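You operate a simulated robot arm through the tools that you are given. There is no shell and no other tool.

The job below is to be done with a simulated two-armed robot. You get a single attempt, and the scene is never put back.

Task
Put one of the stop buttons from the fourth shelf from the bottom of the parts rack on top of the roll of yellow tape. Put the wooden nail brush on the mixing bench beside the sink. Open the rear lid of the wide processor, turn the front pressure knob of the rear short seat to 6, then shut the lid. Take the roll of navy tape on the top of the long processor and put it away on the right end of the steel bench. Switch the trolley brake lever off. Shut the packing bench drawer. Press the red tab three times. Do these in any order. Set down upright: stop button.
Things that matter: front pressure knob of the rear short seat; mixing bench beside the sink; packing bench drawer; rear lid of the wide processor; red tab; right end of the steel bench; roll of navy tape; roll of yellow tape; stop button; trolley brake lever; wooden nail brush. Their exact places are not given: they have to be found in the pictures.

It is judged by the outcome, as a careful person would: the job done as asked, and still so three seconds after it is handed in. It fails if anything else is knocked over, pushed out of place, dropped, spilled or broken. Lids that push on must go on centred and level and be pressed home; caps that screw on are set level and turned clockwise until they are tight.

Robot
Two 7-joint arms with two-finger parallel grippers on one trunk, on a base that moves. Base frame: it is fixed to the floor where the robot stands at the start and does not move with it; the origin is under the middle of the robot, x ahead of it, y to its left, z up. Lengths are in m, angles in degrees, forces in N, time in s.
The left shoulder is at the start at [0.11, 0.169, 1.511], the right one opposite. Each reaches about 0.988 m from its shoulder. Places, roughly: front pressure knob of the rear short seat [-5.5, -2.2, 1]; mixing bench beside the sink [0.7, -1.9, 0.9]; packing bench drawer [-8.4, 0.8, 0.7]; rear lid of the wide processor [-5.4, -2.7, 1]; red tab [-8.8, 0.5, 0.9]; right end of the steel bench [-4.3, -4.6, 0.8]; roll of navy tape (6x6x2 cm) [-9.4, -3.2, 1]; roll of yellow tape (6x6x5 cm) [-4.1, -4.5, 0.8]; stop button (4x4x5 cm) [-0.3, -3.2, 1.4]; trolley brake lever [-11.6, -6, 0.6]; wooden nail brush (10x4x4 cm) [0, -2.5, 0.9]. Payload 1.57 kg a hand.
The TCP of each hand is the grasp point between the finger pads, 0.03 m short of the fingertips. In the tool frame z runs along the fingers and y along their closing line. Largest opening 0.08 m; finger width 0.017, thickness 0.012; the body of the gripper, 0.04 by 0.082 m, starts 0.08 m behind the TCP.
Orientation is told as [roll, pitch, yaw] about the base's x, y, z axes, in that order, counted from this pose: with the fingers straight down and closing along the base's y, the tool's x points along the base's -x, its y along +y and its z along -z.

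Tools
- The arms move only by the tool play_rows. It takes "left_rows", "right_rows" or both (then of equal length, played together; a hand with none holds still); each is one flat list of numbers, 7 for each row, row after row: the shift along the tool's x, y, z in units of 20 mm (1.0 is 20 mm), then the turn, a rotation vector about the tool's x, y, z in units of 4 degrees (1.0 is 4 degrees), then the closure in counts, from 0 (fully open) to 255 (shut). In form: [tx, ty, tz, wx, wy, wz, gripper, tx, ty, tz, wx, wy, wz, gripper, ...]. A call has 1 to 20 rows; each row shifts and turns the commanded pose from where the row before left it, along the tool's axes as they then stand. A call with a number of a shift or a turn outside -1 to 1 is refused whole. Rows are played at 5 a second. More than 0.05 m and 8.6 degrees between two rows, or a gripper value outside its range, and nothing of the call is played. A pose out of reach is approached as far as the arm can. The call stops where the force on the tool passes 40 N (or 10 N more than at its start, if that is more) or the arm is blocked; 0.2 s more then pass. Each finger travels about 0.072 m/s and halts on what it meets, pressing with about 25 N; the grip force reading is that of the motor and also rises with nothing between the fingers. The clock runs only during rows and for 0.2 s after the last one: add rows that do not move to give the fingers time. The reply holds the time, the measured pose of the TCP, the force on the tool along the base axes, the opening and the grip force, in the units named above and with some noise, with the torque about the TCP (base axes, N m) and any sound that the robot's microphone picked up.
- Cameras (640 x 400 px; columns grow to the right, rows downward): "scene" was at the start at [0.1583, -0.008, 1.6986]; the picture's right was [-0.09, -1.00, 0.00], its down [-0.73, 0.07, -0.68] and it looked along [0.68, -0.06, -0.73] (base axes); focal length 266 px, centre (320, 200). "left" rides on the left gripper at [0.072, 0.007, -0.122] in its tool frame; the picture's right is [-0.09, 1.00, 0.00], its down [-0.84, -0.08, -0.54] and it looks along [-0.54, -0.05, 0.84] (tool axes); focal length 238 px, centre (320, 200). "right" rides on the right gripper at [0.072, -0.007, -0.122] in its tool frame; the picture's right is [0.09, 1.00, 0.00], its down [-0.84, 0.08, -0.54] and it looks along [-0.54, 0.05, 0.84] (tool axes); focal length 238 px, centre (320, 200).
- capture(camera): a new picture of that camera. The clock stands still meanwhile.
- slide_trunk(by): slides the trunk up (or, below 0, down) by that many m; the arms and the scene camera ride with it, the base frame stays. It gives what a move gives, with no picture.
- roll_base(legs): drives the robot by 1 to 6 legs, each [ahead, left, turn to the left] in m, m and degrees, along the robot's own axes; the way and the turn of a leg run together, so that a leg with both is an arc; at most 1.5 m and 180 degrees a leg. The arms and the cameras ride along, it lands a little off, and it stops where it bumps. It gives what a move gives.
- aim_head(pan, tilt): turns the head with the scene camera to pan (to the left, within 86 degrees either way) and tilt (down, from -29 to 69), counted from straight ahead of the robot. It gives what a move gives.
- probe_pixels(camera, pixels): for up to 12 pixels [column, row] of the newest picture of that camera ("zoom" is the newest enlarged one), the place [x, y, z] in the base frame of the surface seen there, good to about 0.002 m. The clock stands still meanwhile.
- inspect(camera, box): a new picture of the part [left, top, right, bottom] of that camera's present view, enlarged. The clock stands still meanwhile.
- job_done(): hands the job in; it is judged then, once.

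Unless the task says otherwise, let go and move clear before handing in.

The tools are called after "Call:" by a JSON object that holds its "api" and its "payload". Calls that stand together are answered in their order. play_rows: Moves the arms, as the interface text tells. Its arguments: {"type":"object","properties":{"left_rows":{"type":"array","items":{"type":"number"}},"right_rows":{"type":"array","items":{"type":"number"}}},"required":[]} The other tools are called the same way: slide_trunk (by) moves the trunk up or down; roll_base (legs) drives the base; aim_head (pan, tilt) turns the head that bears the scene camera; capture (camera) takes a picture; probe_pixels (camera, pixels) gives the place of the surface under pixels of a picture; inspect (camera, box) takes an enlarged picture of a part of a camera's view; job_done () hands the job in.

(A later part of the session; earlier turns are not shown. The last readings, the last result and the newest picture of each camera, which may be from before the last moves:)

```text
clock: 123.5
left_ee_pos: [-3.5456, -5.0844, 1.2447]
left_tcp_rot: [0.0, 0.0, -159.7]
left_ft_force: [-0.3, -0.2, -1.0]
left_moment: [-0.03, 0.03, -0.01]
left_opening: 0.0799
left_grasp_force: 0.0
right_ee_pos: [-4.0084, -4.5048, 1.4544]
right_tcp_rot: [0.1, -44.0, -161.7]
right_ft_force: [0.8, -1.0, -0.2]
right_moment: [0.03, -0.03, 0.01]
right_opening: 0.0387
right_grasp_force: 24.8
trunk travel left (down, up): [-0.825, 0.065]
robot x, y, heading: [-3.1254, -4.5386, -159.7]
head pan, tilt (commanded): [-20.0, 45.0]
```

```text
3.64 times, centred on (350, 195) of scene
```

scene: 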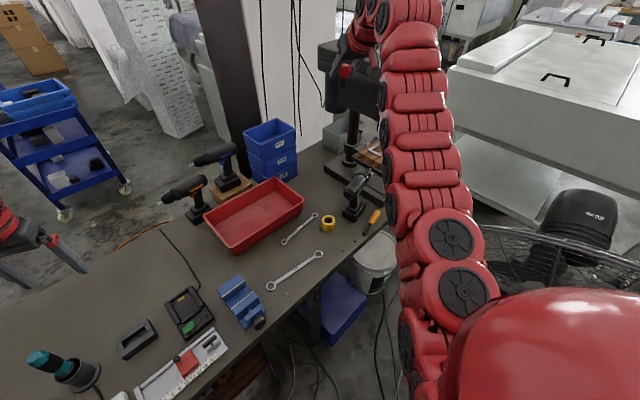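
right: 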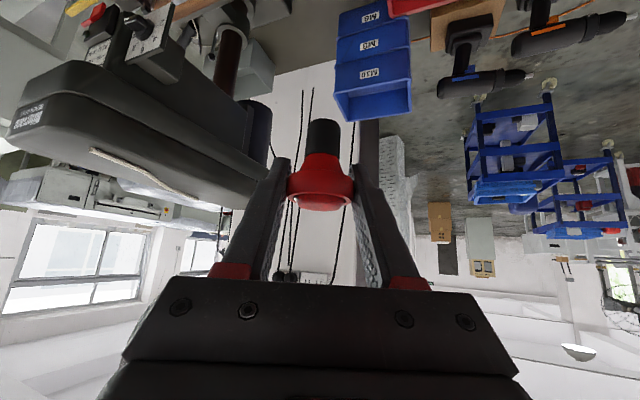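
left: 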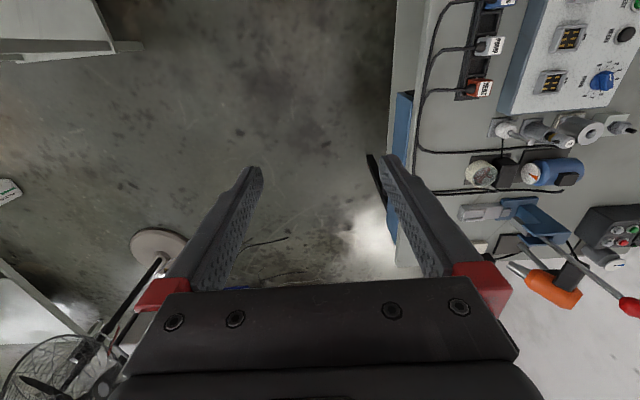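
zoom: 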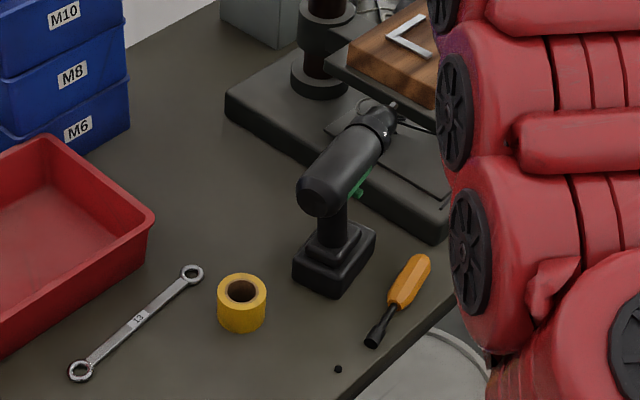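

The tape centre is (-4.0535,-4.5285), and the drill press stays 0.3 m off. I'll check the button's axis in the hand, then lower the trunk 0.3 m.

Call:
{"api": "probe_pixels", "payload": {"camera": "right", "pixels": [[322, 130], [310, 135], [335, 135], [322, 120], [292, 182], [350, 182], [321, 185], [321, 203], [321, 195]]}}

Call:
{"api": "slide_trunk", "payload": {"by": -0.3}}

Call:
{"api": "capture", "payload": {"camera": "scene"}}

Call:
{"api": "capture", "payload": {"camera": "right"}}

```text
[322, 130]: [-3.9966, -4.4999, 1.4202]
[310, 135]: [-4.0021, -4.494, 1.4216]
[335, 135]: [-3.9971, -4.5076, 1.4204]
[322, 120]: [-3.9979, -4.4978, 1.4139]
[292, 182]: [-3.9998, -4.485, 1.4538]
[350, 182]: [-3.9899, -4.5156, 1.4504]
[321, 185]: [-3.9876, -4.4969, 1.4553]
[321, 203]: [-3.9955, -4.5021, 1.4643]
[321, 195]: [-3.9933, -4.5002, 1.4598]
```

```text
clock: 126.5
left_ee_pos: [-3.5455, -5.0845, 0.9448]
left_tcp_rot: [0.1, -0.1, -159.7]
left_ft_force: [-0.2, 0.5, 0.0]
left_moment: [0.0, 0.01, -0.02]
left_opening: 0.0801
left_grasp_force: 0.1
right_ee_pos: [-4.0074, -4.5051, 1.1534]
right_tcp_rot: [0.1, -44.0, -161.7]
right_ft_force: [-0.5, 0.3, -0.1]
right_moment: [0.01, 0.0, 0.01]
right_opening: 0.0385
right_grasp_force: 25.5
trunk travel left (down, up): [-0.525, 0.365]
robot x, y, heading: [-3.128, -4.5369, -159.7]
head pan, tilt (commanded): [-20.0, 45.0]
```

```text
taken
```

scene: 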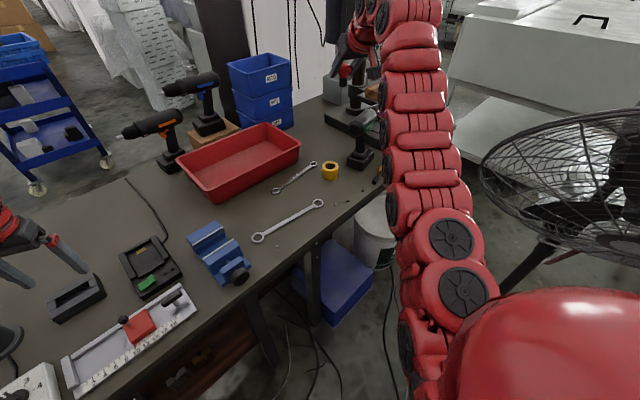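

```text
taken
```

right: 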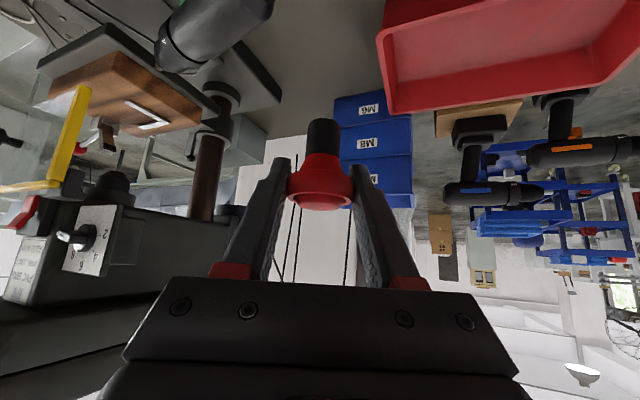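

The button's axis is within 3 mm of the TCP. I'll zoom on the tape for a precise centre before moving over it.

Call:
{"api": "inspect", "payload": {"camera": "scene", "box": [311, 155, 351, 185]}}

Call:
{"api": "probe_pixels", "payload": {"camera": "zoom", "pixels": [[320, 150], [320, 250], [250, 130], [390, 130], [320, 110], [320, 165], [270, 115], [370, 115], [320, 135]]}}

```text
13.33 times, centred on (331, 170) of scene
```

zoom: 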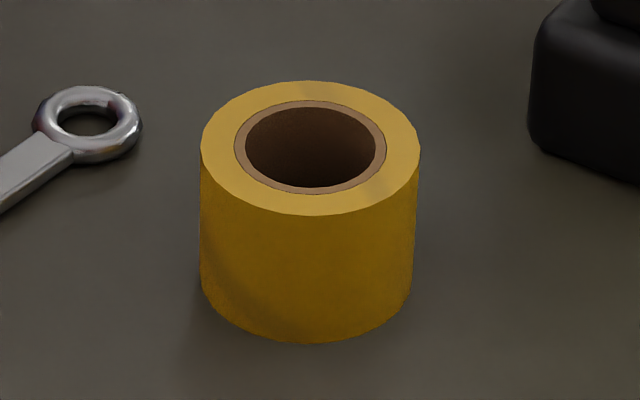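

```text
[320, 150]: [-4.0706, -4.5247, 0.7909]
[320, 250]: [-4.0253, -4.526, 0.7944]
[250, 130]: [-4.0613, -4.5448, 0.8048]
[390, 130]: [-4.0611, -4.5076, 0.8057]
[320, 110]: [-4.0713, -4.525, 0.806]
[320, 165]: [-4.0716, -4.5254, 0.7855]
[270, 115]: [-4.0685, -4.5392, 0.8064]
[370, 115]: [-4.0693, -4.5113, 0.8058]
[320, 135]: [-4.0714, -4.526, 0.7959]
```

The roll's centre is (-4.0545,-4.5285), hole about 3.5 cm wide, top 0.806. I'll move over it horizontally and then down to TCP z≈0.87, leaving the button foot 2.5 cm above.

Call:
{"api": "play_rows", "payload": {"right_rows": [-0.657, 0.14, 0.635, 0, 0, 0, 255, -0.657, 0.14, 0.635, 0, 0, 0, 255, -0.657, 0.14, 0.635, 0, 0, 0, 255, 0.7036, 0, 0.728, 0, 0, 0, 255, 0.7036, 0, 0.728, 0, 0, 0, 255, 0.7036, 0, 0.728, 0, 0, 0, 255, 0.7036, 0, 0.728, 0, 0, 0, 255, 0.7036, 0, 0.728, 0, 0, 0, 255, 0.7036, 0, 0.728, 0, 0, 0, 255, 0.7036, 0, 0.728, 0, 0, 0, 255, 0.7036, 0, 0.728, 0, 0, 0, 255]}}

Call:
{"api": "capture", "payload": {"camera": "scene"}}

Call:
{"api": "capture", "payload": {"camera": "right"}}

```text
clock: 128.9
left_ee_pos: [-3.5463, -5.0855, 0.9444]
left_tcp_rot: [-0.1, -0.1, -159.6]
left_ft_force: [-0.1, 0.2, -0.3]
left_moment: [0.0, -0.01, -0.02]
left_opening: 0.0801
left_grasp_force: 0.0
right_ee_pos: [-4.0078, -4.5052, 0.9894]
right_tcp_rot: [0.0, -44.1, -161.7]
right_ft_force: [0.1, 0.5, -0.7]
right_moment: [-0.03, 0.01, 0.01]
right_opening: 0.0387
right_grasp_force: 25.5
right hand out of reach, approached as far as the arm can: row 1, 2, 3
trunk travel left (down, up): [-0.525, 0.365]
robot x, y, heading: [-3.1257, -4.5345, -160.1]
head pan, tilt (commanded): [-20.0, 45.0]
```

```text
taken
```

scene: 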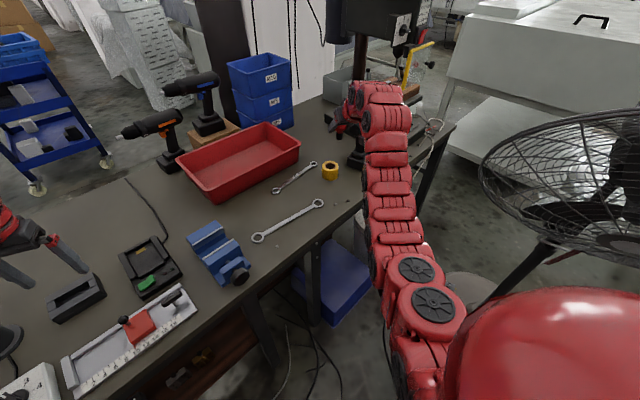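

```text
taken
```

right: 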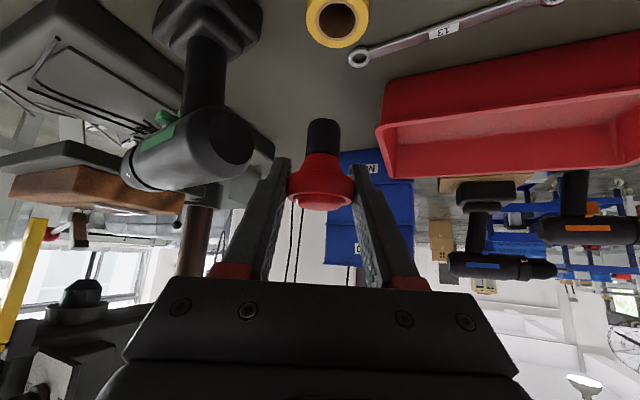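

The forward rows were out of reach at that height, so the hand came straight down to 0.989. I'll retry the horizontal shift here.

Call:
{"api": "play_rows", "payload": {"right_rows": [-0.652, 0.14, 0.63, 0, 0, 0, 255, -0.652, 0.14, 0.63, 0, 0, 0, 255, -0.652, 0.14, 0.63, 0, 0, 0, 255, 0, 0, 0, 0, 0, 0, 255]}}

```text
clock: 129.9
left_ee_pos: [-3.5454, -5.0835, 0.9453]
left_tcp_rot: [-0.1, 0.0, -159.7]
left_ft_force: [-0.7, 0.2, -0.7]
left_moment: [-0.01, 0.03, -0.03]
left_opening: 0.0799
left_grasp_force: 0.0
right_ee_pos: [-4.0562, -4.5303, 0.9908]
right_tcp_rot: [-0.1, -44.0, -161.8]
right_ft_force: [0.5, -0.3, 0.0]
right_moment: [0.01, 0.0, -0.01]
right_opening: 0.0389
right_grasp_force: 24.7
trunk travel left (down, up): [-0.525, 0.365]
robot x, y, heading: [-3.1245, -4.5369, -160.1]
head pan, tilt (commanded): [-20.0, 45.0]
```

The hand is over the tape at (-4.056,-4.530). I'll lower to TCP 0.875 and check in the pictures.

Call:
{"api": "play_rows", "payload": {"right_rows": [0.671, 0, 0.694, 0, 0, 0, 255, 0.671, 0, 0.694, 0, 0, 0, 255, 0.671, 0, 0.694, 0, 0, 0, 255, 0.671, 0, 0.694, 0, 0, 0, 255, 0.671, 0, 0.694, 0, 0, 0, 255, 0.671, 0, 0.694, 0, 0, 0, 255, 0, 0, 0, 0, 0, 0, 255]}}

Call:
{"api": "capture", "payload": {"camera": "right"}}

Call:
{"api": "inspect", "payload": {"camera": "scene", "box": [280, 120, 400, 200]}}

```text
clock: 131.6
left_ee_pos: [-3.5451, -5.0839, 0.9448]
left_tcp_rot: [0.0, 0.0, -159.7]
left_ft_force: [0.0, 0.8, -0.5]
left_moment: [0.04, -0.01, -0.03]
left_opening: 0.08
left_grasp_force: 0.1
right_ee_pos: [-4.0556, -4.5319, 0.8753]
right_tcp_rot: [0.0, -44.0, -161.8]
right_ft_force: [-0.1, -0.1, -0.6]
right_moment: [-0.03, 0.04, -0.01]
right_opening: 0.0387
right_grasp_force: 24.7
trunk travel left (down, up): [-0.525, 0.365]
robot x, y, heading: [-3.1237, -4.5375, -160.1]
head pan, tilt (commanded): [-20.0, 45.0]
```

```text
taken
```

right: 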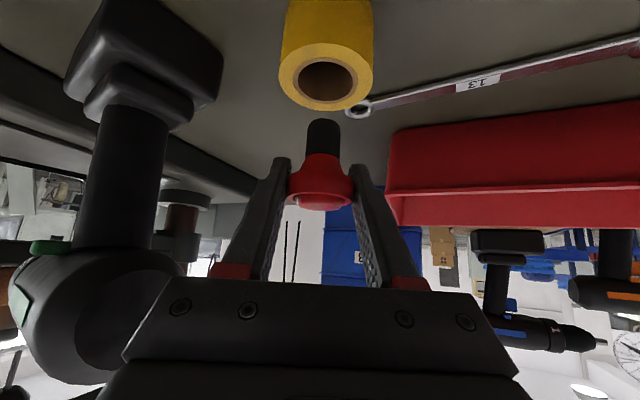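

```text
5.00 times, centred on (340, 160) of scene
```

zoom: 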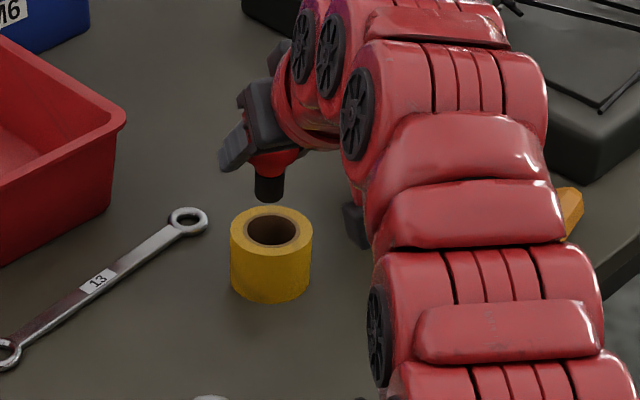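

The foot hangs right above the hole, as far as the views show. I'll probe stem and tape rim in the hand picture to check centring.

Call:
{"api": "probe_pixels", "payload": {"camera": "right", "pixels": [[323, 130], [310, 135], [336, 135], [322, 150], [326, 105], [300, 85], [352, 85], [326, 45], [290, 80], [365, 80]]}}

Call:
{"api": "probe_pixels", "payload": {"camera": "zoom", "pixels": [[269, 190], [257, 188], [282, 188], [273, 208], [240, 228], [304, 228]]}}

```text
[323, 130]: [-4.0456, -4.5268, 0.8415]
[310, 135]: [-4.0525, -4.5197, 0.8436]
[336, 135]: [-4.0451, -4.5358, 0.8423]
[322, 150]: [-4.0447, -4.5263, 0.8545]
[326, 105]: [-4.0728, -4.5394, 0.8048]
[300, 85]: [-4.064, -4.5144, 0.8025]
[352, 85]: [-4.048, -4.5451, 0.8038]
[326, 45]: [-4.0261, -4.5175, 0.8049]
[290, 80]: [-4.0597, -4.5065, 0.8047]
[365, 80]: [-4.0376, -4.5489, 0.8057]
```

```text
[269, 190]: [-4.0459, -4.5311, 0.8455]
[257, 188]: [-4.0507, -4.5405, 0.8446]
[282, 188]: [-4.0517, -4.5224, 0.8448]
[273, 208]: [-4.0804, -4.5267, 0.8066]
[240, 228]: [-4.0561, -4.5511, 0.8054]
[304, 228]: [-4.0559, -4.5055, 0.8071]
```

Stem axis (-4.055,-4.530) and hole centre (-4.055,-4.529) agree within 2 mm. I'll lower 25 mm, then feel for contact in small steps.

Call:
{"api": "play_rows", "payload": {"right_rows": [0.29, 0, 0.3, 0, 0, 0, 255, 0.29, 0, 0.3, 0, 0, 0, 255, 0.29, 0, 0.3, 0, 0, 0, 255, 0, 0, 0, 0, 0, 0, 255]}}

Call:
{"api": "play_rows", "payload": {"right_rows": [0.1, 0, 0.1, 0, 0, 0, 255, 0.1, 0, 0.1, 0, 0, 0, 255, 0, 0, 0, 0, 0, 0, 255]}}

```text
clock: 132.6
left_ee_pos: [-3.5465, -5.0842, 0.9446]
left_tcp_rot: [0.0, 0.0, -159.6]
left_ft_force: [0.1, -0.5, 0.1]
left_moment: [0.0, 0.0, 0.0]
left_opening: 0.0801
left_grasp_force: 0.1
right_ee_pos: [-4.0573, -4.5309, 0.8498]
right_tcp_rot: [0.1, -43.9, -161.7]
right_ft_force: [0.0, -0.3, -0.1]
right_moment: [0.03, 0.01, 0.01]
right_opening: 0.0385
right_grasp_force: 24.9
trunk travel left (down, up): [-0.525, 0.365]
robot x, y, heading: [-3.1269, -4.5393, -159.9]
head pan, tilt (commanded): [-20.0, 45.0]
```

```text
clock: 133.3
left_ee_pos: [-3.546, -5.0843, 0.945]
left_tcp_rot: [0.0, 0.0, -159.8]
left_ft_force: [-0.2, -1.3, -0.4]
left_moment: [0.0, -0.01, 0.0]
left_opening: 0.08
left_grasp_force: 0.0
right_ee_pos: [-4.0569, -4.5315, 0.8463]
right_tcp_rot: [0.1, -44.3, -161.6]
right_ft_force: [-4.1, 0.6, 11.8]
right_moment: [0.06, 0.16, -0.01]
right_opening: 0.0389
right_grasp_force: 25.0
trunk travel left (down, up): [-0.525, 0.365]
robot x, y, heading: [-3.1281, -4.5382, -160.0]
head pan, tilt (commanded): [-20.0, 45.0]
```

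Contact came at TCP 0.846 (11.8 N up), so the roll's top bears the button. I'll ease up 1 mm, open slowly, and look before withdrawing.

Call:
{"api": "play_rows", "payload": {"right_rows": [-0.035, 0, -0.036, 0, 0, 0, 255, 0, 0, 0, 0, 0, 0, 128, 0, 0, 0, 0, 0, 0, 115, 0, 0, 0, 0, 0, 0, 100, 0, 0, 0, 0, 0, 0, 85, 0, 0, 0, 0, 0, 0, 70, 0, 0, 0, 0, 0, 0, 60, 0, 0, 0, 0, 0, 0, 60]}}

Call:
{"api": "capture", "payload": {"camera": "right"}}

Call:
{"api": "inspect", "payload": {"camera": "scene", "box": [280, 120, 400, 200]}}

```text
clock: 135.2
left_ee_pos: [-3.5455, -5.0835, 0.9445]
left_tcp_rot: [0.0, 0.0, -159.7]
left_ft_force: [-0.6, -0.2, -0.1]
left_moment: [-0.03, -0.03, 0.02]
left_opening: 0.0799
left_grasp_force: 0.2
right_ee_pos: [-4.0568, -4.5311, 0.8446]
right_tcp_rot: [0.1, -44.0, -161.6]
right_ft_force: [0.9, 0.3, 0.0]
right_moment: [-0.01, 0.03, 0.01]
right_opening: 0.0611
right_grasp_force: 0.1
trunk travel left (down, up): [-0.525, 0.365]
robot x, y, heading: [-3.1243, -4.5364, -159.7]
head pan, tilt (commanded): [-20.0, 45.0]
```

```text
taken
```

right: 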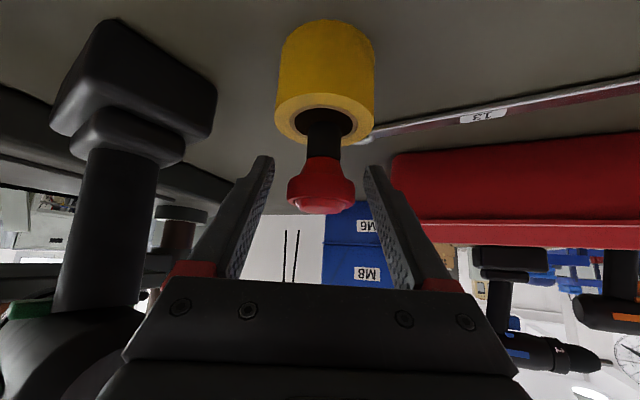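

```text
5.00 times, centred on (340, 160) of scene
```

zoom: 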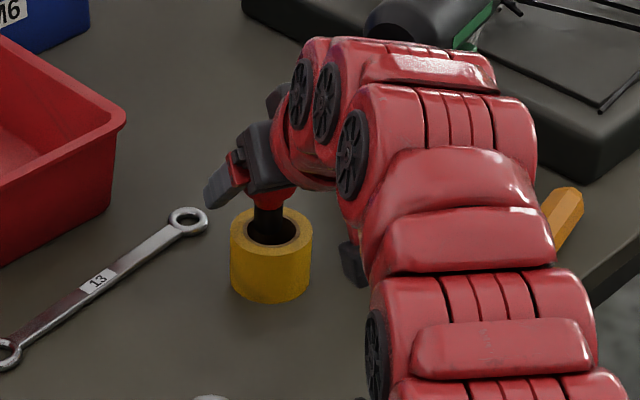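

The fingers are open and the button stands upright on the roll. I'll withdraw back along the finger axis, then check it.

Call:
{"api": "play_rows", "payload": {"right_rows": [0, 0, -0.5, 0, 0, 0, 60, 0, 0, -0.8, 0, 0, 0, 60, 0, 0, -1, 0, 0, 0, 60, 0, 0, -1, 0, 0, 0, 60, 0, 0, -1, 0, 0, 0, 60, 0, 0, -1, 0, 0, 0, 60, 0, 0, -1, 0, 0, 0, 60, 0, 0, -1, 0, 0, 0, 60]}}

Call:
{"api": "capture", "payload": {"camera": "right"}}

Call:
{"api": "inspect", "payload": {"camera": "scene", "box": [280, 120, 400, 200]}}

```text
clock: 136.9
left_ee_pos: [-3.5452, -5.0839, 0.9442]
left_tcp_rot: [0.0, 0.0, -159.6]
left_ft_force: [-0.5, -0.8, -0.4]
left_moment: [-0.01, -0.01, 0.01]
left_opening: 0.0799
left_grasp_force: 0.0
right_ee_pos: [-3.9609, -4.4985, 0.9516]
right_tcp_rot: [0.1, -44.0, -161.7]
right_ft_force: [0.5, 0.6, -0.1]
right_moment: [0.0, -0.03, -0.03]
right_opening: 0.0611
right_grasp_force: 0.0
trunk travel left (down, up): [-0.525, 0.365]
robot x, y, heading: [-3.1258, -4.5379, -160.0]
head pan, tilt (commanded): [-20.0, 45.0]
```

```text
taken
```

right: 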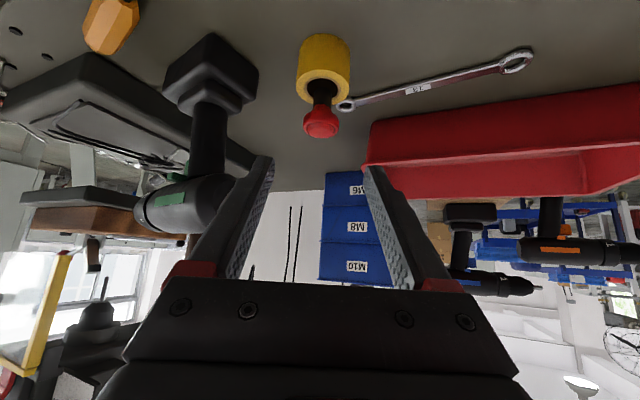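

```text
5.00 times, centred on (340, 160) of scene
```

zoom: 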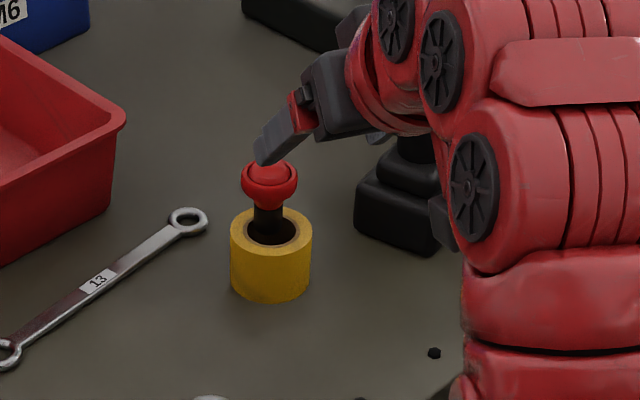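

The stop button stands upright on the yellow roll, hand clear. I'll raise the trunk, back off, and look toward the processors.

Call:
{"api": "slide_trunk", "payload": {"by": 0.3}}

Call:
{"api": "roll_base", "payload": {"legs": [[-0.3, 0, 0], [0, 0, 25], [-0.6, 0, 0]]}}

Call:
{"api": "aim_head", "payload": {"pan": -70, "tilt": 15}}

Call:
{"api": "capture", "payload": {"camera": "scene"}}

```text
clock: 139.9
left_ee_pos: [-3.545, -5.0839, 1.2441]
left_tcp_rot: [-0.1, -0.1, -159.8]
left_ft_force: [0.4, 0.3, 0.4]
left_moment: [-0.01, -0.03, 0.02]
left_opening: 0.0802
left_grasp_force: 0.1
right_ee_pos: [-3.9615, -4.4988, 1.2494]
right_tcp_rot: [0.2, -44.0, -161.6]
right_ft_force: [-0.3, 0.6, 0.0]
right_moment: [-0.02, -0.01, -0.01]
right_opening: 0.0611
right_grasp_force: 0.0
trunk travel left (down, up): [-0.825, 0.065]
robot x, y, heading: [-3.1259, -4.5332, -159.9]
head pan, tilt (commanded): [-20.0, 45.0]
```

```text
clock: 146.3
left_ee_pos: [-2.5679, -4.6826, 1.2434]
left_tcp_rot: [0.1, 0.0, -134.5]
left_ft_force: [0.4, 0.7, 0.1]
left_moment: [0.01, 0.06, 0.03]
left_opening: 0.0798
left_grasp_force: 0.0
right_ee_pos: [-3.1931, -4.3286, 1.2497]
right_tcp_rot: [0.1, -44.1, -136.4]
right_ft_force: [0.0, -1.1, 0.0]
right_moment: [0.02, 0.04, 0.01]
right_opening: 0.0614
right_grasp_force: 0.0
trunk travel left (down, up): [-0.825, 0.065]
robot x, y, heading: [-2.4214, -4.0098, -134.7]
head pan, tilt (commanded): [-20.0, 45.0]
```

```text
clock: 147.5
left_ee_pos: [-2.5679, -4.6808, 1.2451]
left_tcp_rot: [0.1, 0.1, -134.5]
left_ft_force: [-0.4, -0.8, -0.4]
left_moment: [0.02, 0.04, 0.0]
left_opening: 0.0801
left_grasp_force: 0.0
right_ee_pos: [-3.1916, -4.329, 1.2506]
right_tcp_rot: [0.0, -44.0, -136.4]
right_ft_force: [0.4, -0.6, -0.1]
right_moment: [0.0, 0.05, -0.02]
right_opening: 0.0614
right_grasp_force: 0.2
trunk travel left (down, up): [-0.825, 0.065]
robot x, y, heading: [-2.4239, -4.0084, -134.4]
head pan, tilt (commanded): [-70.0, 15.0]
```

```text
taken
```

scene: 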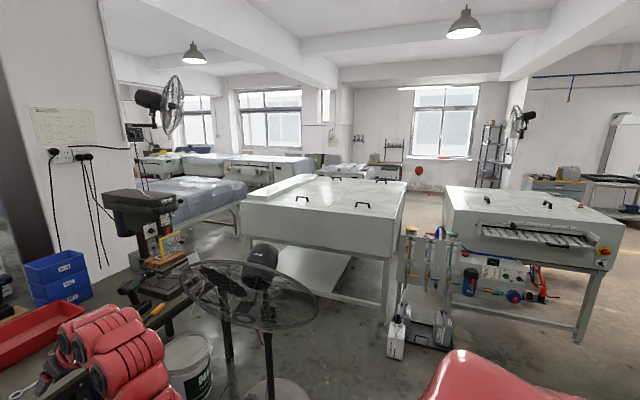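

Two machines stand beyond the fan: one at (320,220) with handled lids and one at (540,230). I'll zoom and probe them.

Call:
{"api": "inspect", "payload": {"camera": "scene", "box": [230, 150, 430, 290]}}

Call:
{"api": "probe_pixels", "payload": {"camera": "scene", "pixels": [[240, 205], [385, 260], [405, 185], [315, 178], [336, 180], [303, 199], [362, 206], [396, 182], [448, 190], [600, 268], [270, 200], [340, 195]]}}

Call:
{"api": "inspect", "payload": {"camera": "scene", "box": [420, 160, 640, 310]}}

```text
2.86 times, centred on (330, 220) of scene
```

zoom: 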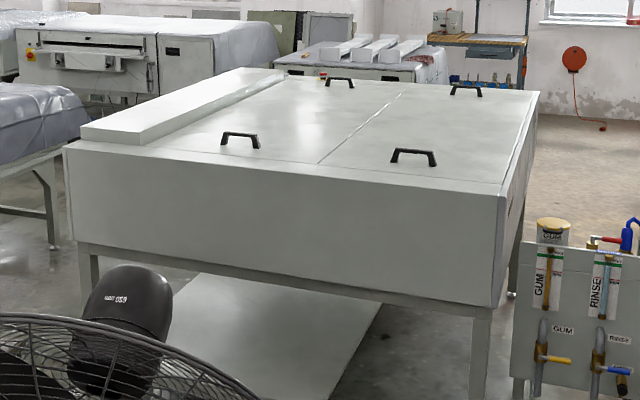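

```text
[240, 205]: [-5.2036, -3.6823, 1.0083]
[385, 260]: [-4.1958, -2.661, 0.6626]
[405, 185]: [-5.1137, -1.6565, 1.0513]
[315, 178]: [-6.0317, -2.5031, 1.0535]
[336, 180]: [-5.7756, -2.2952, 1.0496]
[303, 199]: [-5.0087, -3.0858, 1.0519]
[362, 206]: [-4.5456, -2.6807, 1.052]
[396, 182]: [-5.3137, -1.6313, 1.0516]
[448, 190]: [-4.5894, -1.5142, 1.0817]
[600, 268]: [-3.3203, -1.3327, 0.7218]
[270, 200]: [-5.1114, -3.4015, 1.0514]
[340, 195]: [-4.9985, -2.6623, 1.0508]
```

```text
2.67 times, centred on (530, 235) of scene
```

zoom: 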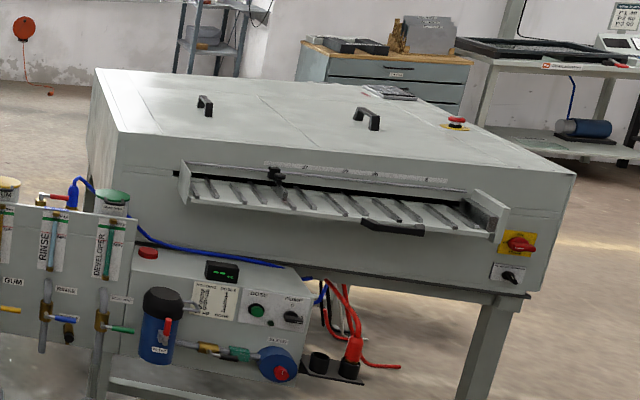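

The left machine (u 4.8–6.3, v 1.1–2.75) with two lids of two handles each is the wide processor; its rear lid and the knob are best reached from its far (+v) side. I'll back out through the corridor, then go around by the right.

Call:
{"api": "roll_base", "payload": {"legs": [[0, -0.12, -0.5], [-1.0, 0, 0], [-1.0, 0, 0], [0, 0, -90]]}}

Call:
{"api": "aim_head", "payload": {"pan": 0, "tilt": 25}}

Call:
{"api": "capture", "payload": {"camera": "scene"}}

```text
clock: 162.1
left_ee_pos: [-1.7953, -2.3702, 1.2454]
left_tcp_rot: [0.0, -0.1, 137.8]
left_ft_force: [-0.1, 0.1, 0.3]
left_moment: [0.0, -0.02, -0.02]
left_opening: 0.0801
left_grasp_force: 0.1
right_ee_pos: [-1.468, -1.7314, 1.2513]
right_tcp_rot: [0.0, -44.0, 135.9]
right_ft_force: [-0.3, -0.3, -0.7]
right_moment: [0.01, 0.01, 0.0]
right_opening: 0.0615
right_grasp_force: 0.1
trunk travel left (down, up): [-0.825, 0.065]
robot x, y, heading: [-1.1192, -2.4898, 137.6]
head pan, tilt (commanded): [-70.0, 15.0]
```

```text
clock: 163.5
left_ee_pos: [-1.7966, -2.3714, 1.2454]
left_tcp_rot: [0.0, 0.1, 137.8]
left_ft_force: [0.0, -0.6, -0.3]
left_moment: [-0.01, 0.01, 0.01]
left_opening: 0.08
left_grasp_force: 0.0
right_ee_pos: [-1.4693, -1.7314, 1.2502]
right_tcp_rot: [0.1, -44.0, 136.0]
right_ft_force: [0.0, -1.0, -0.7]
right_moment: [0.01, 0.0, 0.0]
right_opening: 0.0612
right_grasp_force: 0.1
trunk travel left (down, up): [-0.825, 0.065]
robot x, y, heading: [-1.1158, -2.4892, 137.5]
head pan, tilt (commanded): [0.0, 25.0]
```

```text
taken
```

scene: 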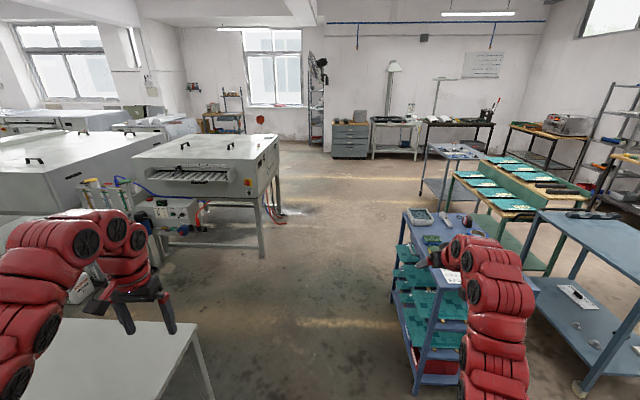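

The way ahead (columns 285–395) is open between the short processor on the left and the tables on the right. I'll probe a few corners to choose the line.

Call:
{"api": "probe_pixels", "payload": {"camera": "scene", "pixels": [[404, 250], [416, 385], [452, 190], [425, 165], [262, 250], [275, 215], [250, 155], [215, 360], [350, 155], [372, 150], [285, 215], [420, 195]]}}

Call:
{"api": "inspect", "payload": {"camera": "scene", "box": [180, 80, 540, 220]}}

```text
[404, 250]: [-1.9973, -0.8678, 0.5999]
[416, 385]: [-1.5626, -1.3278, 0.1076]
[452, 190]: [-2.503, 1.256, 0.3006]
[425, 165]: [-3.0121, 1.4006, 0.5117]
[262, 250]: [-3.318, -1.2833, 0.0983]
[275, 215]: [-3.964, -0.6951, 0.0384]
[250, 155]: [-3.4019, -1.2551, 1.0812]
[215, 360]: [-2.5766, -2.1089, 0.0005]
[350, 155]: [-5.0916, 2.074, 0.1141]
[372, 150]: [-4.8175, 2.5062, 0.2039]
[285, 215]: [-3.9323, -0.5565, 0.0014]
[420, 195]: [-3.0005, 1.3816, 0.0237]
```

```text
1.78 times, centred on (360, 150) of scene
```

zoom: 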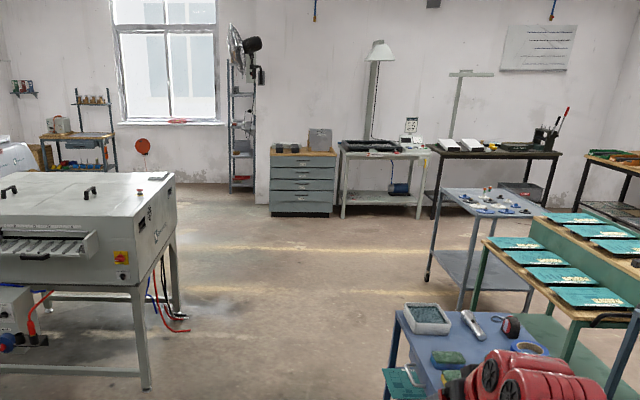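

The line at u≈2.55 is clear to v≈4. I'll straighten up and drive ahead 4.2 m in legs, then look left.

Call:
{"api": "roll_base", "payload": {"legs": [[0, 0, -2.5], [1.5, 0, 0], [1.4, 0, 0], [1.3, 0, 0]]}}

Call:
{"api": "aim_head", "payload": {"pan": 70, "tilt": 20}}

Call:
{"api": "capture", "payload": {"camera": "scene"}}

```text
clock: 183.8
left_ee_pos: [-4.7503, 0.5664, 1.2447]
left_tcp_rot: [0.0, 0.1, 137.2]
left_ft_force: [-0.2, 1.0, 0.4]
left_moment: [0.0, -0.02, 0.01]
left_opening: 0.0799
left_grasp_force: 0.1
right_ee_pos: [-4.4154, 1.2033, 1.2512]
right_tcp_rot: [0.2, -44.0, 135.2]
right_ft_force: [0.3, -1.1, -0.5]
right_moment: [0.01, 0.01, 0.0]
right_opening: 0.0612
right_grasp_force: 0.0
trunk travel left (down, up): [-0.825, 0.065]
robot x, y, heading: [-4.0767, 0.4442, 137.1]
head pan, tilt (commanded): [0.0, 25.0]
```

```text
clock: 185.2
left_ee_pos: [-4.7495, 0.567, 1.2444]
left_tcp_rot: [0.0, -0.1, 137.2]
left_ft_force: [-0.1, 0.4, -0.1]
left_moment: [0.02, -0.02, 0.02]
left_opening: 0.0797
left_grasp_force: 0.1
right_ee_pos: [-4.4156, 1.202, 1.2492]
right_tcp_rot: [0.1, -44.1, 135.2]
right_ft_force: [0.8, -0.1, -0.2]
right_moment: [0.01, -0.02, -0.04]
right_opening: 0.0612
right_grasp_force: 0.0
trunk travel left (down, up): [-0.825, 0.065]
robot x, y, heading: [-4.0707, 0.4402, 136.9]
head pan, tilt (commanded): [70.0, 20.0]
```

```text
taken
```

scene: 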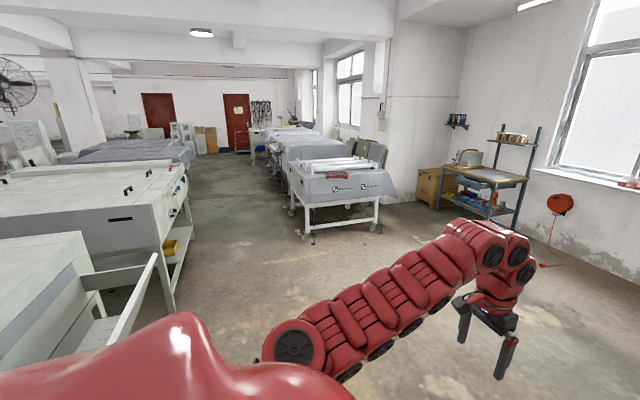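

The aisle beyond is free: wide processor at (100,200), long processor at (340,185), a bench with pegs at (480,180). I'll zoom on the wide processor's lids and the bench.

Call:
{"api": "inspect", "payload": {"camera": "scene", "box": [0, 140, 220, 280]}}

Call:
{"api": "probe_pixels", "payload": {"camera": "scene", "pixels": [[160, 255], [190, 235], [185, 180], [130, 190], [65, 192], [100, 215], [290, 205], [380, 225], [435, 180], [480, 180], [250, 230], [330, 160]]}}

Call:
{"api": "inspect", "payload": {"camera": "scene", "box": [400, 110, 600, 250]}}

```text
2.86 times, centred on (110, 210) of scene
```

zoom: 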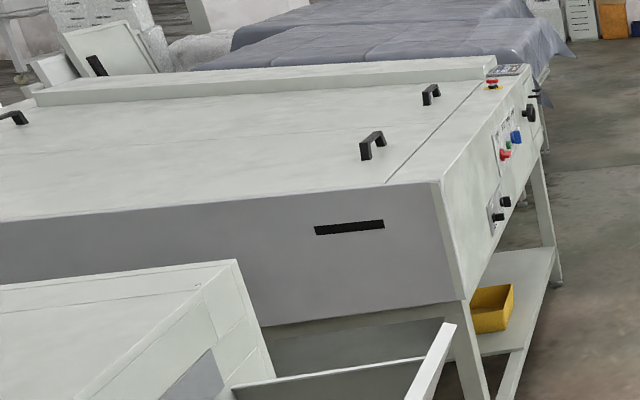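

```text
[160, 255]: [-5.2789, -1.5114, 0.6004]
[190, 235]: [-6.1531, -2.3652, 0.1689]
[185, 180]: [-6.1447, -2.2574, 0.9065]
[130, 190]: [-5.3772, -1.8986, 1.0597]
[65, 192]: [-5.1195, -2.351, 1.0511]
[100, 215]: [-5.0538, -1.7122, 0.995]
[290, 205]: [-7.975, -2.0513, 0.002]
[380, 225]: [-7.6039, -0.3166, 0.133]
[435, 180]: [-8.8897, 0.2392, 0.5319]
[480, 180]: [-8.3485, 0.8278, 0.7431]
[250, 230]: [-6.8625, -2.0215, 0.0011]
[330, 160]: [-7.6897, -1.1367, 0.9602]
```

```text
2.86 times, centred on (500, 180) of scene
```

zoom: 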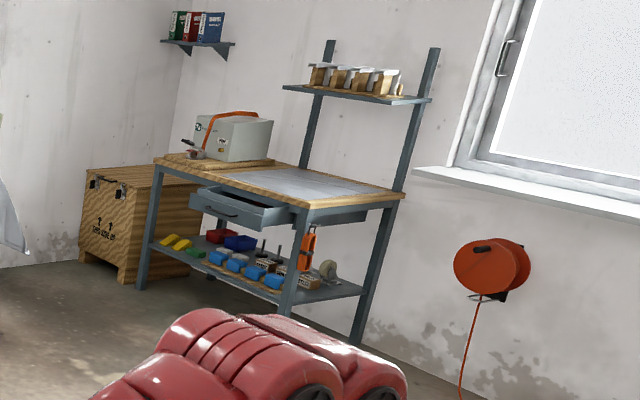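

The packing bench (drawer open) is at u≈5.4, v≈6.5; the wide processor's near face is at v≈2.75 with room to stand at v≈3.35. I'll go sideways along the aisle to u≈5.5 and turn to face the machine.

Call:
{"api": "roll_base", "payload": {"legs": [[0.15, 0, -2], [0, 1.5, 0], [0, 1.3, 0], [0, 0, 180]]}}

Call:
{"api": "aim_head", "payload": {"pan": 0, "tilt": 45}}

Call:
{"api": "capture", "payload": {"camera": "scene"}}

```text
clock: 207.1
left_ee_pos: [-5.4749, -1.5904, 1.2455]
left_tcp_rot: [0.0, 0.0, -44.3]
left_ft_force: [0.9, -1.2, -0.3]
left_moment: [0.01, 0.01, 0.02]
left_opening: 0.0802
left_grasp_force: 0.0
right_ee_pos: [-5.8246, -2.2167, 1.2501]
right_tcp_rot: [0.1, -43.9, -46.3]
right_ft_force: [1.0, -1.0, -0.1]
right_moment: [0.0, -0.02, 0.02]
right_opening: 0.0613
right_grasp_force: 0.1
trunk travel left (down, up): [-0.825, 0.065]
robot x, y, heading: [-6.1473, -1.4474, -44.5]
head pan, tilt (commanded): [70.0, 20.0]
```

```text
clock: 208.5
left_ee_pos: [-5.4749, -1.5908, 1.2439]
left_tcp_rot: [0.0, 0.0, -44.4]
left_ft_force: [-0.4, 0.7, 0.2]
left_moment: [-0.01, -0.02, -0.03]
left_opening: 0.0801
left_grasp_force: 0.1
right_ee_pos: [-5.825, -2.2162, 1.2504]
right_tcp_rot: [0.2, -44.0, -46.4]
right_ft_force: [0.2, 0.7, -0.1]
right_moment: [0.01, 0.02, -0.01]
right_opening: 0.0613
right_grasp_force: 0.1
trunk travel left (down, up): [-0.825, 0.065]
robot x, y, heading: [-6.1458, -1.4462, -44.7]
head pan, tilt (commanded): [0.0, 45.0]
```

```text
taken
```

scene: 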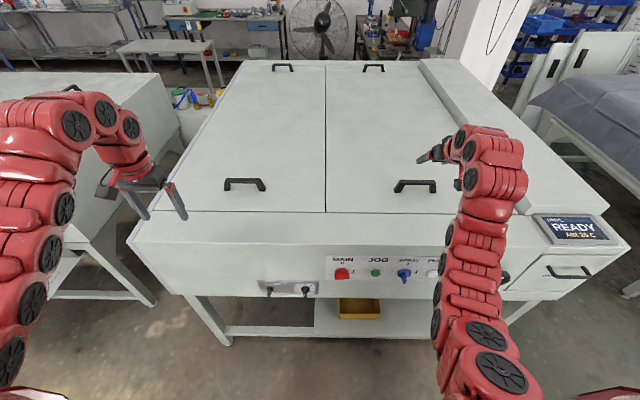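

I'm facing the machine; the rear lid is the right one, near handle at (415,185). I'll zoom in on it to find the hinge and probe handle geometry.

Call:
{"api": "inspect", "payload": {"camera": "scene", "box": [310, 150, 470, 250]}}

Call:
{"api": "probe_pixels", "payload": {"camera": "scene", "pixels": [[326, 205], [326, 100], [326, 65], [415, 182], [397, 185], [434, 185], [374, 67], [450, 210], [418, 62], [380, 130], [330, 211], [460, 150]]}}

Call:
{"api": "inspect", "payload": {"camera": "scene", "box": [300, 40, 480, 150]}}

```text
4.00 times, centred on (390, 200) of scene
```

zoom: 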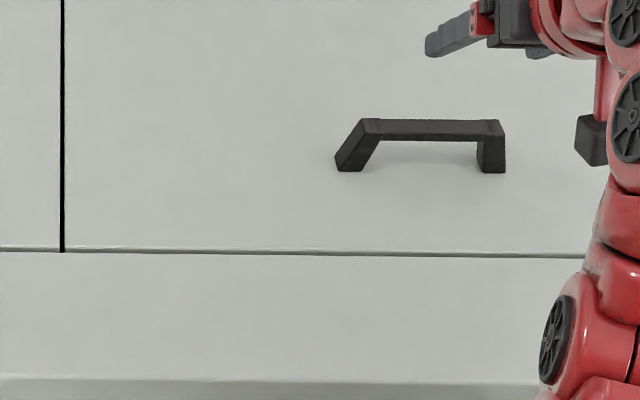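

```text
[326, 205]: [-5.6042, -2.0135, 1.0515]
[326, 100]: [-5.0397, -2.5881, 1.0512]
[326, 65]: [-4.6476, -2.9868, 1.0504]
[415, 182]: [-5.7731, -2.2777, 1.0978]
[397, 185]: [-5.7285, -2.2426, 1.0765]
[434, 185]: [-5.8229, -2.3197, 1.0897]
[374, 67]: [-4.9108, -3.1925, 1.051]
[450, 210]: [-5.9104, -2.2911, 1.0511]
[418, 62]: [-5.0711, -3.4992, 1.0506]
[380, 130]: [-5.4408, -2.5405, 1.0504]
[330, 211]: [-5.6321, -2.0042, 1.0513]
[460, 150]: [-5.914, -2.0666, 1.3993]
```

```text
3.56 times, centred on (390, 95) of scene
```

zoom: 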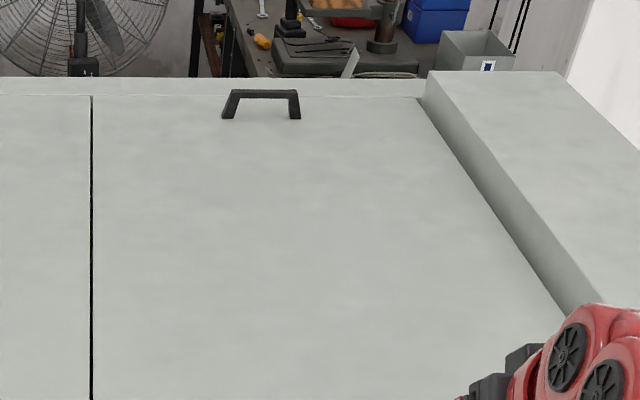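

The lid spans u 5.39–6.05, v 1.17–2.57 (top 1.051); its near handle bar is at u≈5.69, v≈2.47, z≈1.098. I'll pull the right hand back, point its fingers down and turn it a quarter so that it closes across the bar.

Call:
{"api": "play_rows", "payload": {"right_rows": [0.719, 0, -0.695, 0, 0, 0, 0, 0.719, 0, -0.695, 0, 0, 0, 0, 0.719, 0, -0.695, 0, 0, 0, 0, 0.719, 0, -0.695, 0, 0, 0, 0, 0.719, 0, -0.695, 0, 0, 0, 0, 0.719, 0, -0.695, 0, 0, 0, 0, 0.719, 0, -0.695, 0, 0, 0, 0, 0, 0, 0, 0, 1, 0, 0, 0, 0, 0, 0, 1, 0, 0, 0, 0, 0, 0, 1, 0, 0, 0, 0, 0, 0, 1, 0, 0, 0, 0, 0, 0, 1, 0, 0, 0, 0, 0, 0, 1, 0, 0, 0, 0, 0, 0, 1, 0, 0, 0, 0, 0, 0, 1, 0, 0, 0, 0, 0, 0, 1, 0, 0, 0, 0, 0, 0, 1, 0, 0, 0, 0, 0, 0, 1, 0, 0]}}

Call:
{"api": "play_rows", "payload": {"right_rows": [0, 0, 0, 0, 0, 1, 0, 0, 0, 0, 0, 0, 1, 0, 0, 0, 0, 0, 0, 1, 0, 0, 0, 0, 0, 0, 1, 0, 0, 0, 0, 0, 0, 1, 0, 0, 0, 0, 0, 0, 1, 0, 0, 0, 0, 0, 0, 1, 0, 0, 0, 0, 0, 0, 1, 0, 0, 0, 0, 0, 0, 1, 0, 0, 0, 0, 0, 0, 1, 0, 0, 0, 0, 0, 0, 1, 0, 0, 0, 0, 0, 0, 1, 0, 0, 0, 0, 0, 0, 1, 0, 0, 0, 0, 0, 0, 1, 0, 0, 0, 0, 0, 0, 1, 0, 0, 0, 0, 0, 0, 1, 0, 0, 0, 0, 0, 0, 1, 0, 0, 0, 0, 0, 0, 1, 0, 0, 0, 0, 0, 0, 1, 0, 0, 0, 0, 0, 0, 1, 0]}}

Call:
{"api": "capture", "payload": {"camera": "right"}}

```text
clock: 212.3
left_ee_pos: [-5.4748, -1.5896, 1.2444]
left_tcp_rot: [-0.1, 0.0, -44.2]
left_ft_force: [-0.7, -0.3, -0.1]
left_moment: [0.0, -0.03, 0.02]
left_opening: 0.0802
left_grasp_force: 0.1
right_ee_pos: [-5.9248, -2.1069, 1.2292]
right_tcp_rot: [0.2, -28.5, -46.1]
right_ft_force: [-0.1, 0.3, -0.1]
right_moment: [-0.03, 0.0, 0.05]
right_opening: 0.0798
right_grasp_force: 0.1
right hand out of reach, approached as far as the arm can: row 11, 12, 13, 14, 15, 16, 17, 18
trunk travel left (down, up): [-0.825, 0.065]
robot x, y, heading: [-6.1508, -1.4438, -44.6]
head pan, tilt (commanded): [0.0, 45.0]
```

```text
clock: 216.5
left_ee_pos: [-5.4748, -1.591, 1.2433]
left_tcp_rot: [0.0, -0.1, -44.3]
left_ft_force: [0.6, -0.3, -0.1]
left_moment: [0.02, 0.01, 0.01]
left_opening: 0.08
left_grasp_force: 0.1
right_ee_pos: [-5.9255, -2.1072, 1.2295]
right_tcp_rot: [28.1, -4.5, -127.4]
right_ft_force: [0.0, 0.6, 0.6]
right_moment: [0.0, 0.02, 0.0]
right_opening: 0.08
right_grasp_force: 0.1
trunk travel left (down, up): [-0.825, 0.065]
robot x, y, heading: [-6.1469, -1.4436, -44.7]
head pan, tilt (commanded): [0.0, 45.0]
```

```text
taken
```

right: 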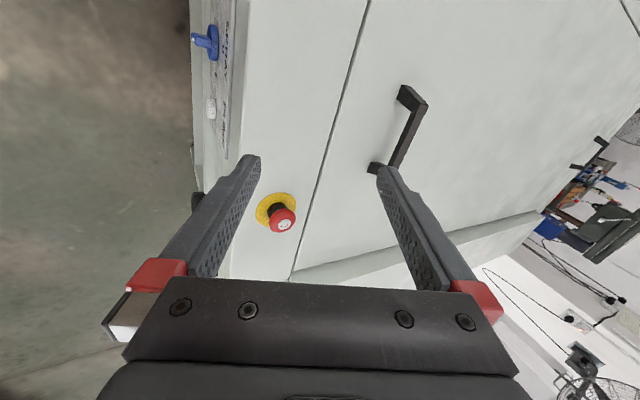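

The pitch stopped 28° short of vertical, and the red knob in view (283,220) is the machine's emergency stop, which I must keep clear of. I'll try levelling about the tool's x axis from this pose.

Call:
{"api": "play_rows", "payload": {"right_rows": [0, 0, 0, 1, 0, 0, 0, 0, 0, 0, 1, 0, 0, 0, 0, 0, 0, 1, 0, 0, 0, 0, 0, 0, 1, 0, 0, 0, 0, 0, 0, 1, 0, 0, 0, 0, 0, 0, 1, 0, 0, 0, 0, 0, 0, 1, 0, 0, 0]}}

Call:
{"api": "capture", "payload": {"camera": "right"}}

Call:
{"api": "capture", "payload": {"camera": "scene"}}

```text
clock: 218.1
left_ee_pos: [-5.4749, -1.5902, 1.2435]
left_tcp_rot: [0.0, 0.0, -44.3]
left_ft_force: [-0.3, -0.8, -0.3]
left_moment: [0.01, -0.01, 0.0]
left_opening: 0.0798
left_grasp_force: 0.1
right_ee_pos: [-5.9241, -2.1084, 1.2322]
right_tcp_rot: [28.1, -4.6, -127.4]
right_ft_force: [-0.4, 0.3, 0.7]
right_moment: [-0.01, 0.0, -0.05]
right_opening: 0.08
right_grasp_force: 0.0
right hand out of reach, approached as far as the arm can: row 1, 2, 3, 4, 5, 6, 7
trunk travel left (down, up): [-0.825, 0.065]
robot x, y, heading: [-6.1519, -1.4452, -44.2]
head pan, tilt (commanded): [0.0, 45.0]
```

```text
taken
```

right: 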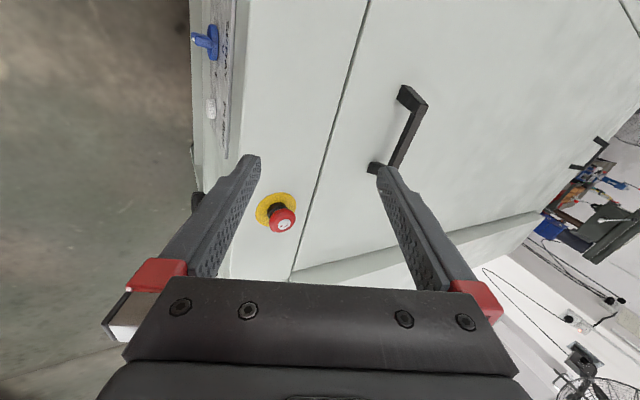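

```text
taken
```

scene: 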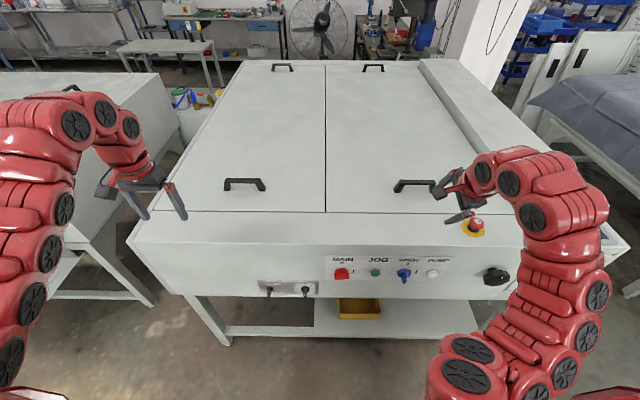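

The hand won't level here. I'll move it ahead 0.1 m first and retry levelling there.

Call:
{"api": "play_rows", "payload": {"right_rows": [0, 0.883, 0.469, 0, 0, 0, 0, 0, 0.883, 0.469, 0, 0, 0, 0, 0, 0.883, 0.469, 0, 0, 0, 0, 0, 0.883, 0.469, 0, 0, 0, 0, 0, 0.883, 0.469, 0, 0, 0, 0, 0, 0, 0, 1, 0, 0, 0, 0, 0, 0, 1, 0, 0, 0, 0, 0, 0, 1, 0, 0, 0, 0, 0, 0, 1, 0, 0, 0, 0, 0, 0, 1, 0, 0, 0, 0, 0, 0, 1, 0, 0, 0, 0, 0, 0, 1, 0, 0, 0]}}

Call:
{"api": "capture", "payload": {"camera": "right"}}

```text
clock: 220.7
left_ee_pos: [-5.4747, -1.5909, 1.2447]
left_tcp_rot: [0.0, -0.1, -44.3]
left_ft_force: [-0.4, 0.3, 0.5]
left_moment: [0.0, 0.04, 0.0]
left_opening: 0.0801
left_grasp_force: 0.1
right_ee_pos: [-5.8636, -2.164, 1.2264]
right_tcp_rot: [0.1, -4.6, -127.3]
right_ft_force: [1.0, -0.3, -0.1]
right_moment: [0.01, 0.0, -0.01]
right_opening: 0.08
right_grasp_force: 0.0
right hand out of reach, approached as far as the arm can: row 12
trunk travel left (down, up): [-0.825, 0.065]
robot x, y, heading: [-6.1475, -1.4513, -44.7]
head pan, tilt (commanded): [0.0, 45.0]
```

```text
taken
```

right: 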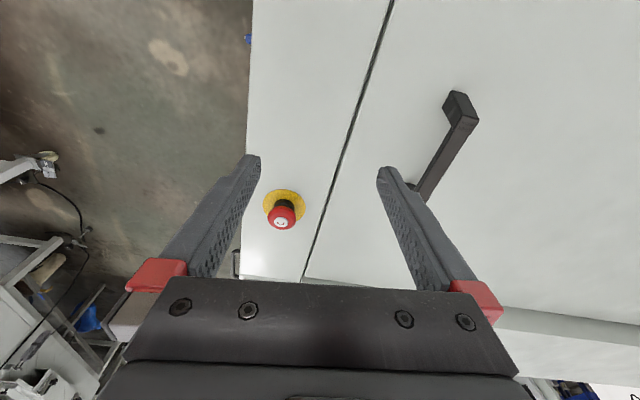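

The hand is level now at u≈5.68, v≈2.62. I'll square its yaw, remove the 4.6° tilt, and probe the handle bar in the hand view.

Call:
{"api": "play_rows", "payload": {"right_rows": [0, 0, 0, 0, 0.58, 0.96, 0, 0, 0, 0, 0, 0.58, 0.96, 0]}}

Call:
{"api": "capture", "payload": {"camera": "right"}}

Call:
{"api": "inspect", "payload": {"camera": "right", "box": [380, 60, 540, 220]}}

```text
clock: 221.3
left_ee_pos: [-5.4752, -1.5911, 1.2452]
left_tcp_rot: [0.0, 0.1, -44.3]
left_ft_force: [0.6, -1.0, -0.2]
left_moment: [0.03, -0.03, -0.02]
left_opening: 0.08
left_grasp_force: 0.0
right_ee_pos: [-5.8643, -2.165, 1.2237]
right_tcp_rot: [0.4, 0.2, -135.0]
right_ft_force: [-0.7, 1.0, -0.3]
right_moment: [0.01, 0.0, 0.04]
right_opening: 0.0799
right_grasp_force: 0.2
trunk travel left (down, up): [-0.825, 0.065]
robot x, y, heading: [-6.1493, -1.4483, -44.5]
head pan, tilt (commanded): [0.0, 45.0]
```

```text
taken
```

right: 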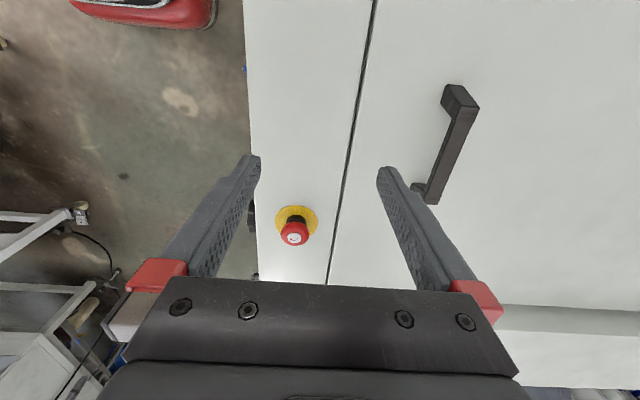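

```text
2.50 times, centred on (460, 140) of right
```

zoom: 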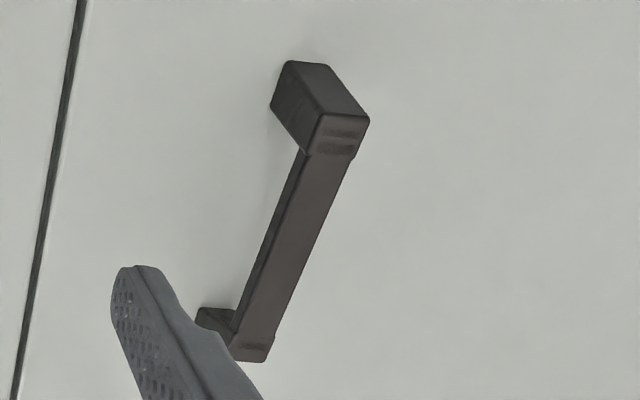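

Call:
{"api": "probe_pixels", "payload": {"camera": "zoom", "pixels": [[340, 135], [250, 345], [295, 240], [283, 230], [312, 230], [280, 270], [250, 250], [340, 260], [330, 120], [50, 200]]}}

```text
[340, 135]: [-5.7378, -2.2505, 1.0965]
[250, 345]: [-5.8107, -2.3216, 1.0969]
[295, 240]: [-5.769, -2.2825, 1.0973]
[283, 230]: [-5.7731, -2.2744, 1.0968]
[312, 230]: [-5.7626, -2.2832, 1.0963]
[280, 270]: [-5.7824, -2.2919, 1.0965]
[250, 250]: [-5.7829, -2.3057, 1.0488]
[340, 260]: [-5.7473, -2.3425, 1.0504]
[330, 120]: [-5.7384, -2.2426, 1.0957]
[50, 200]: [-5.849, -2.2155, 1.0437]
```

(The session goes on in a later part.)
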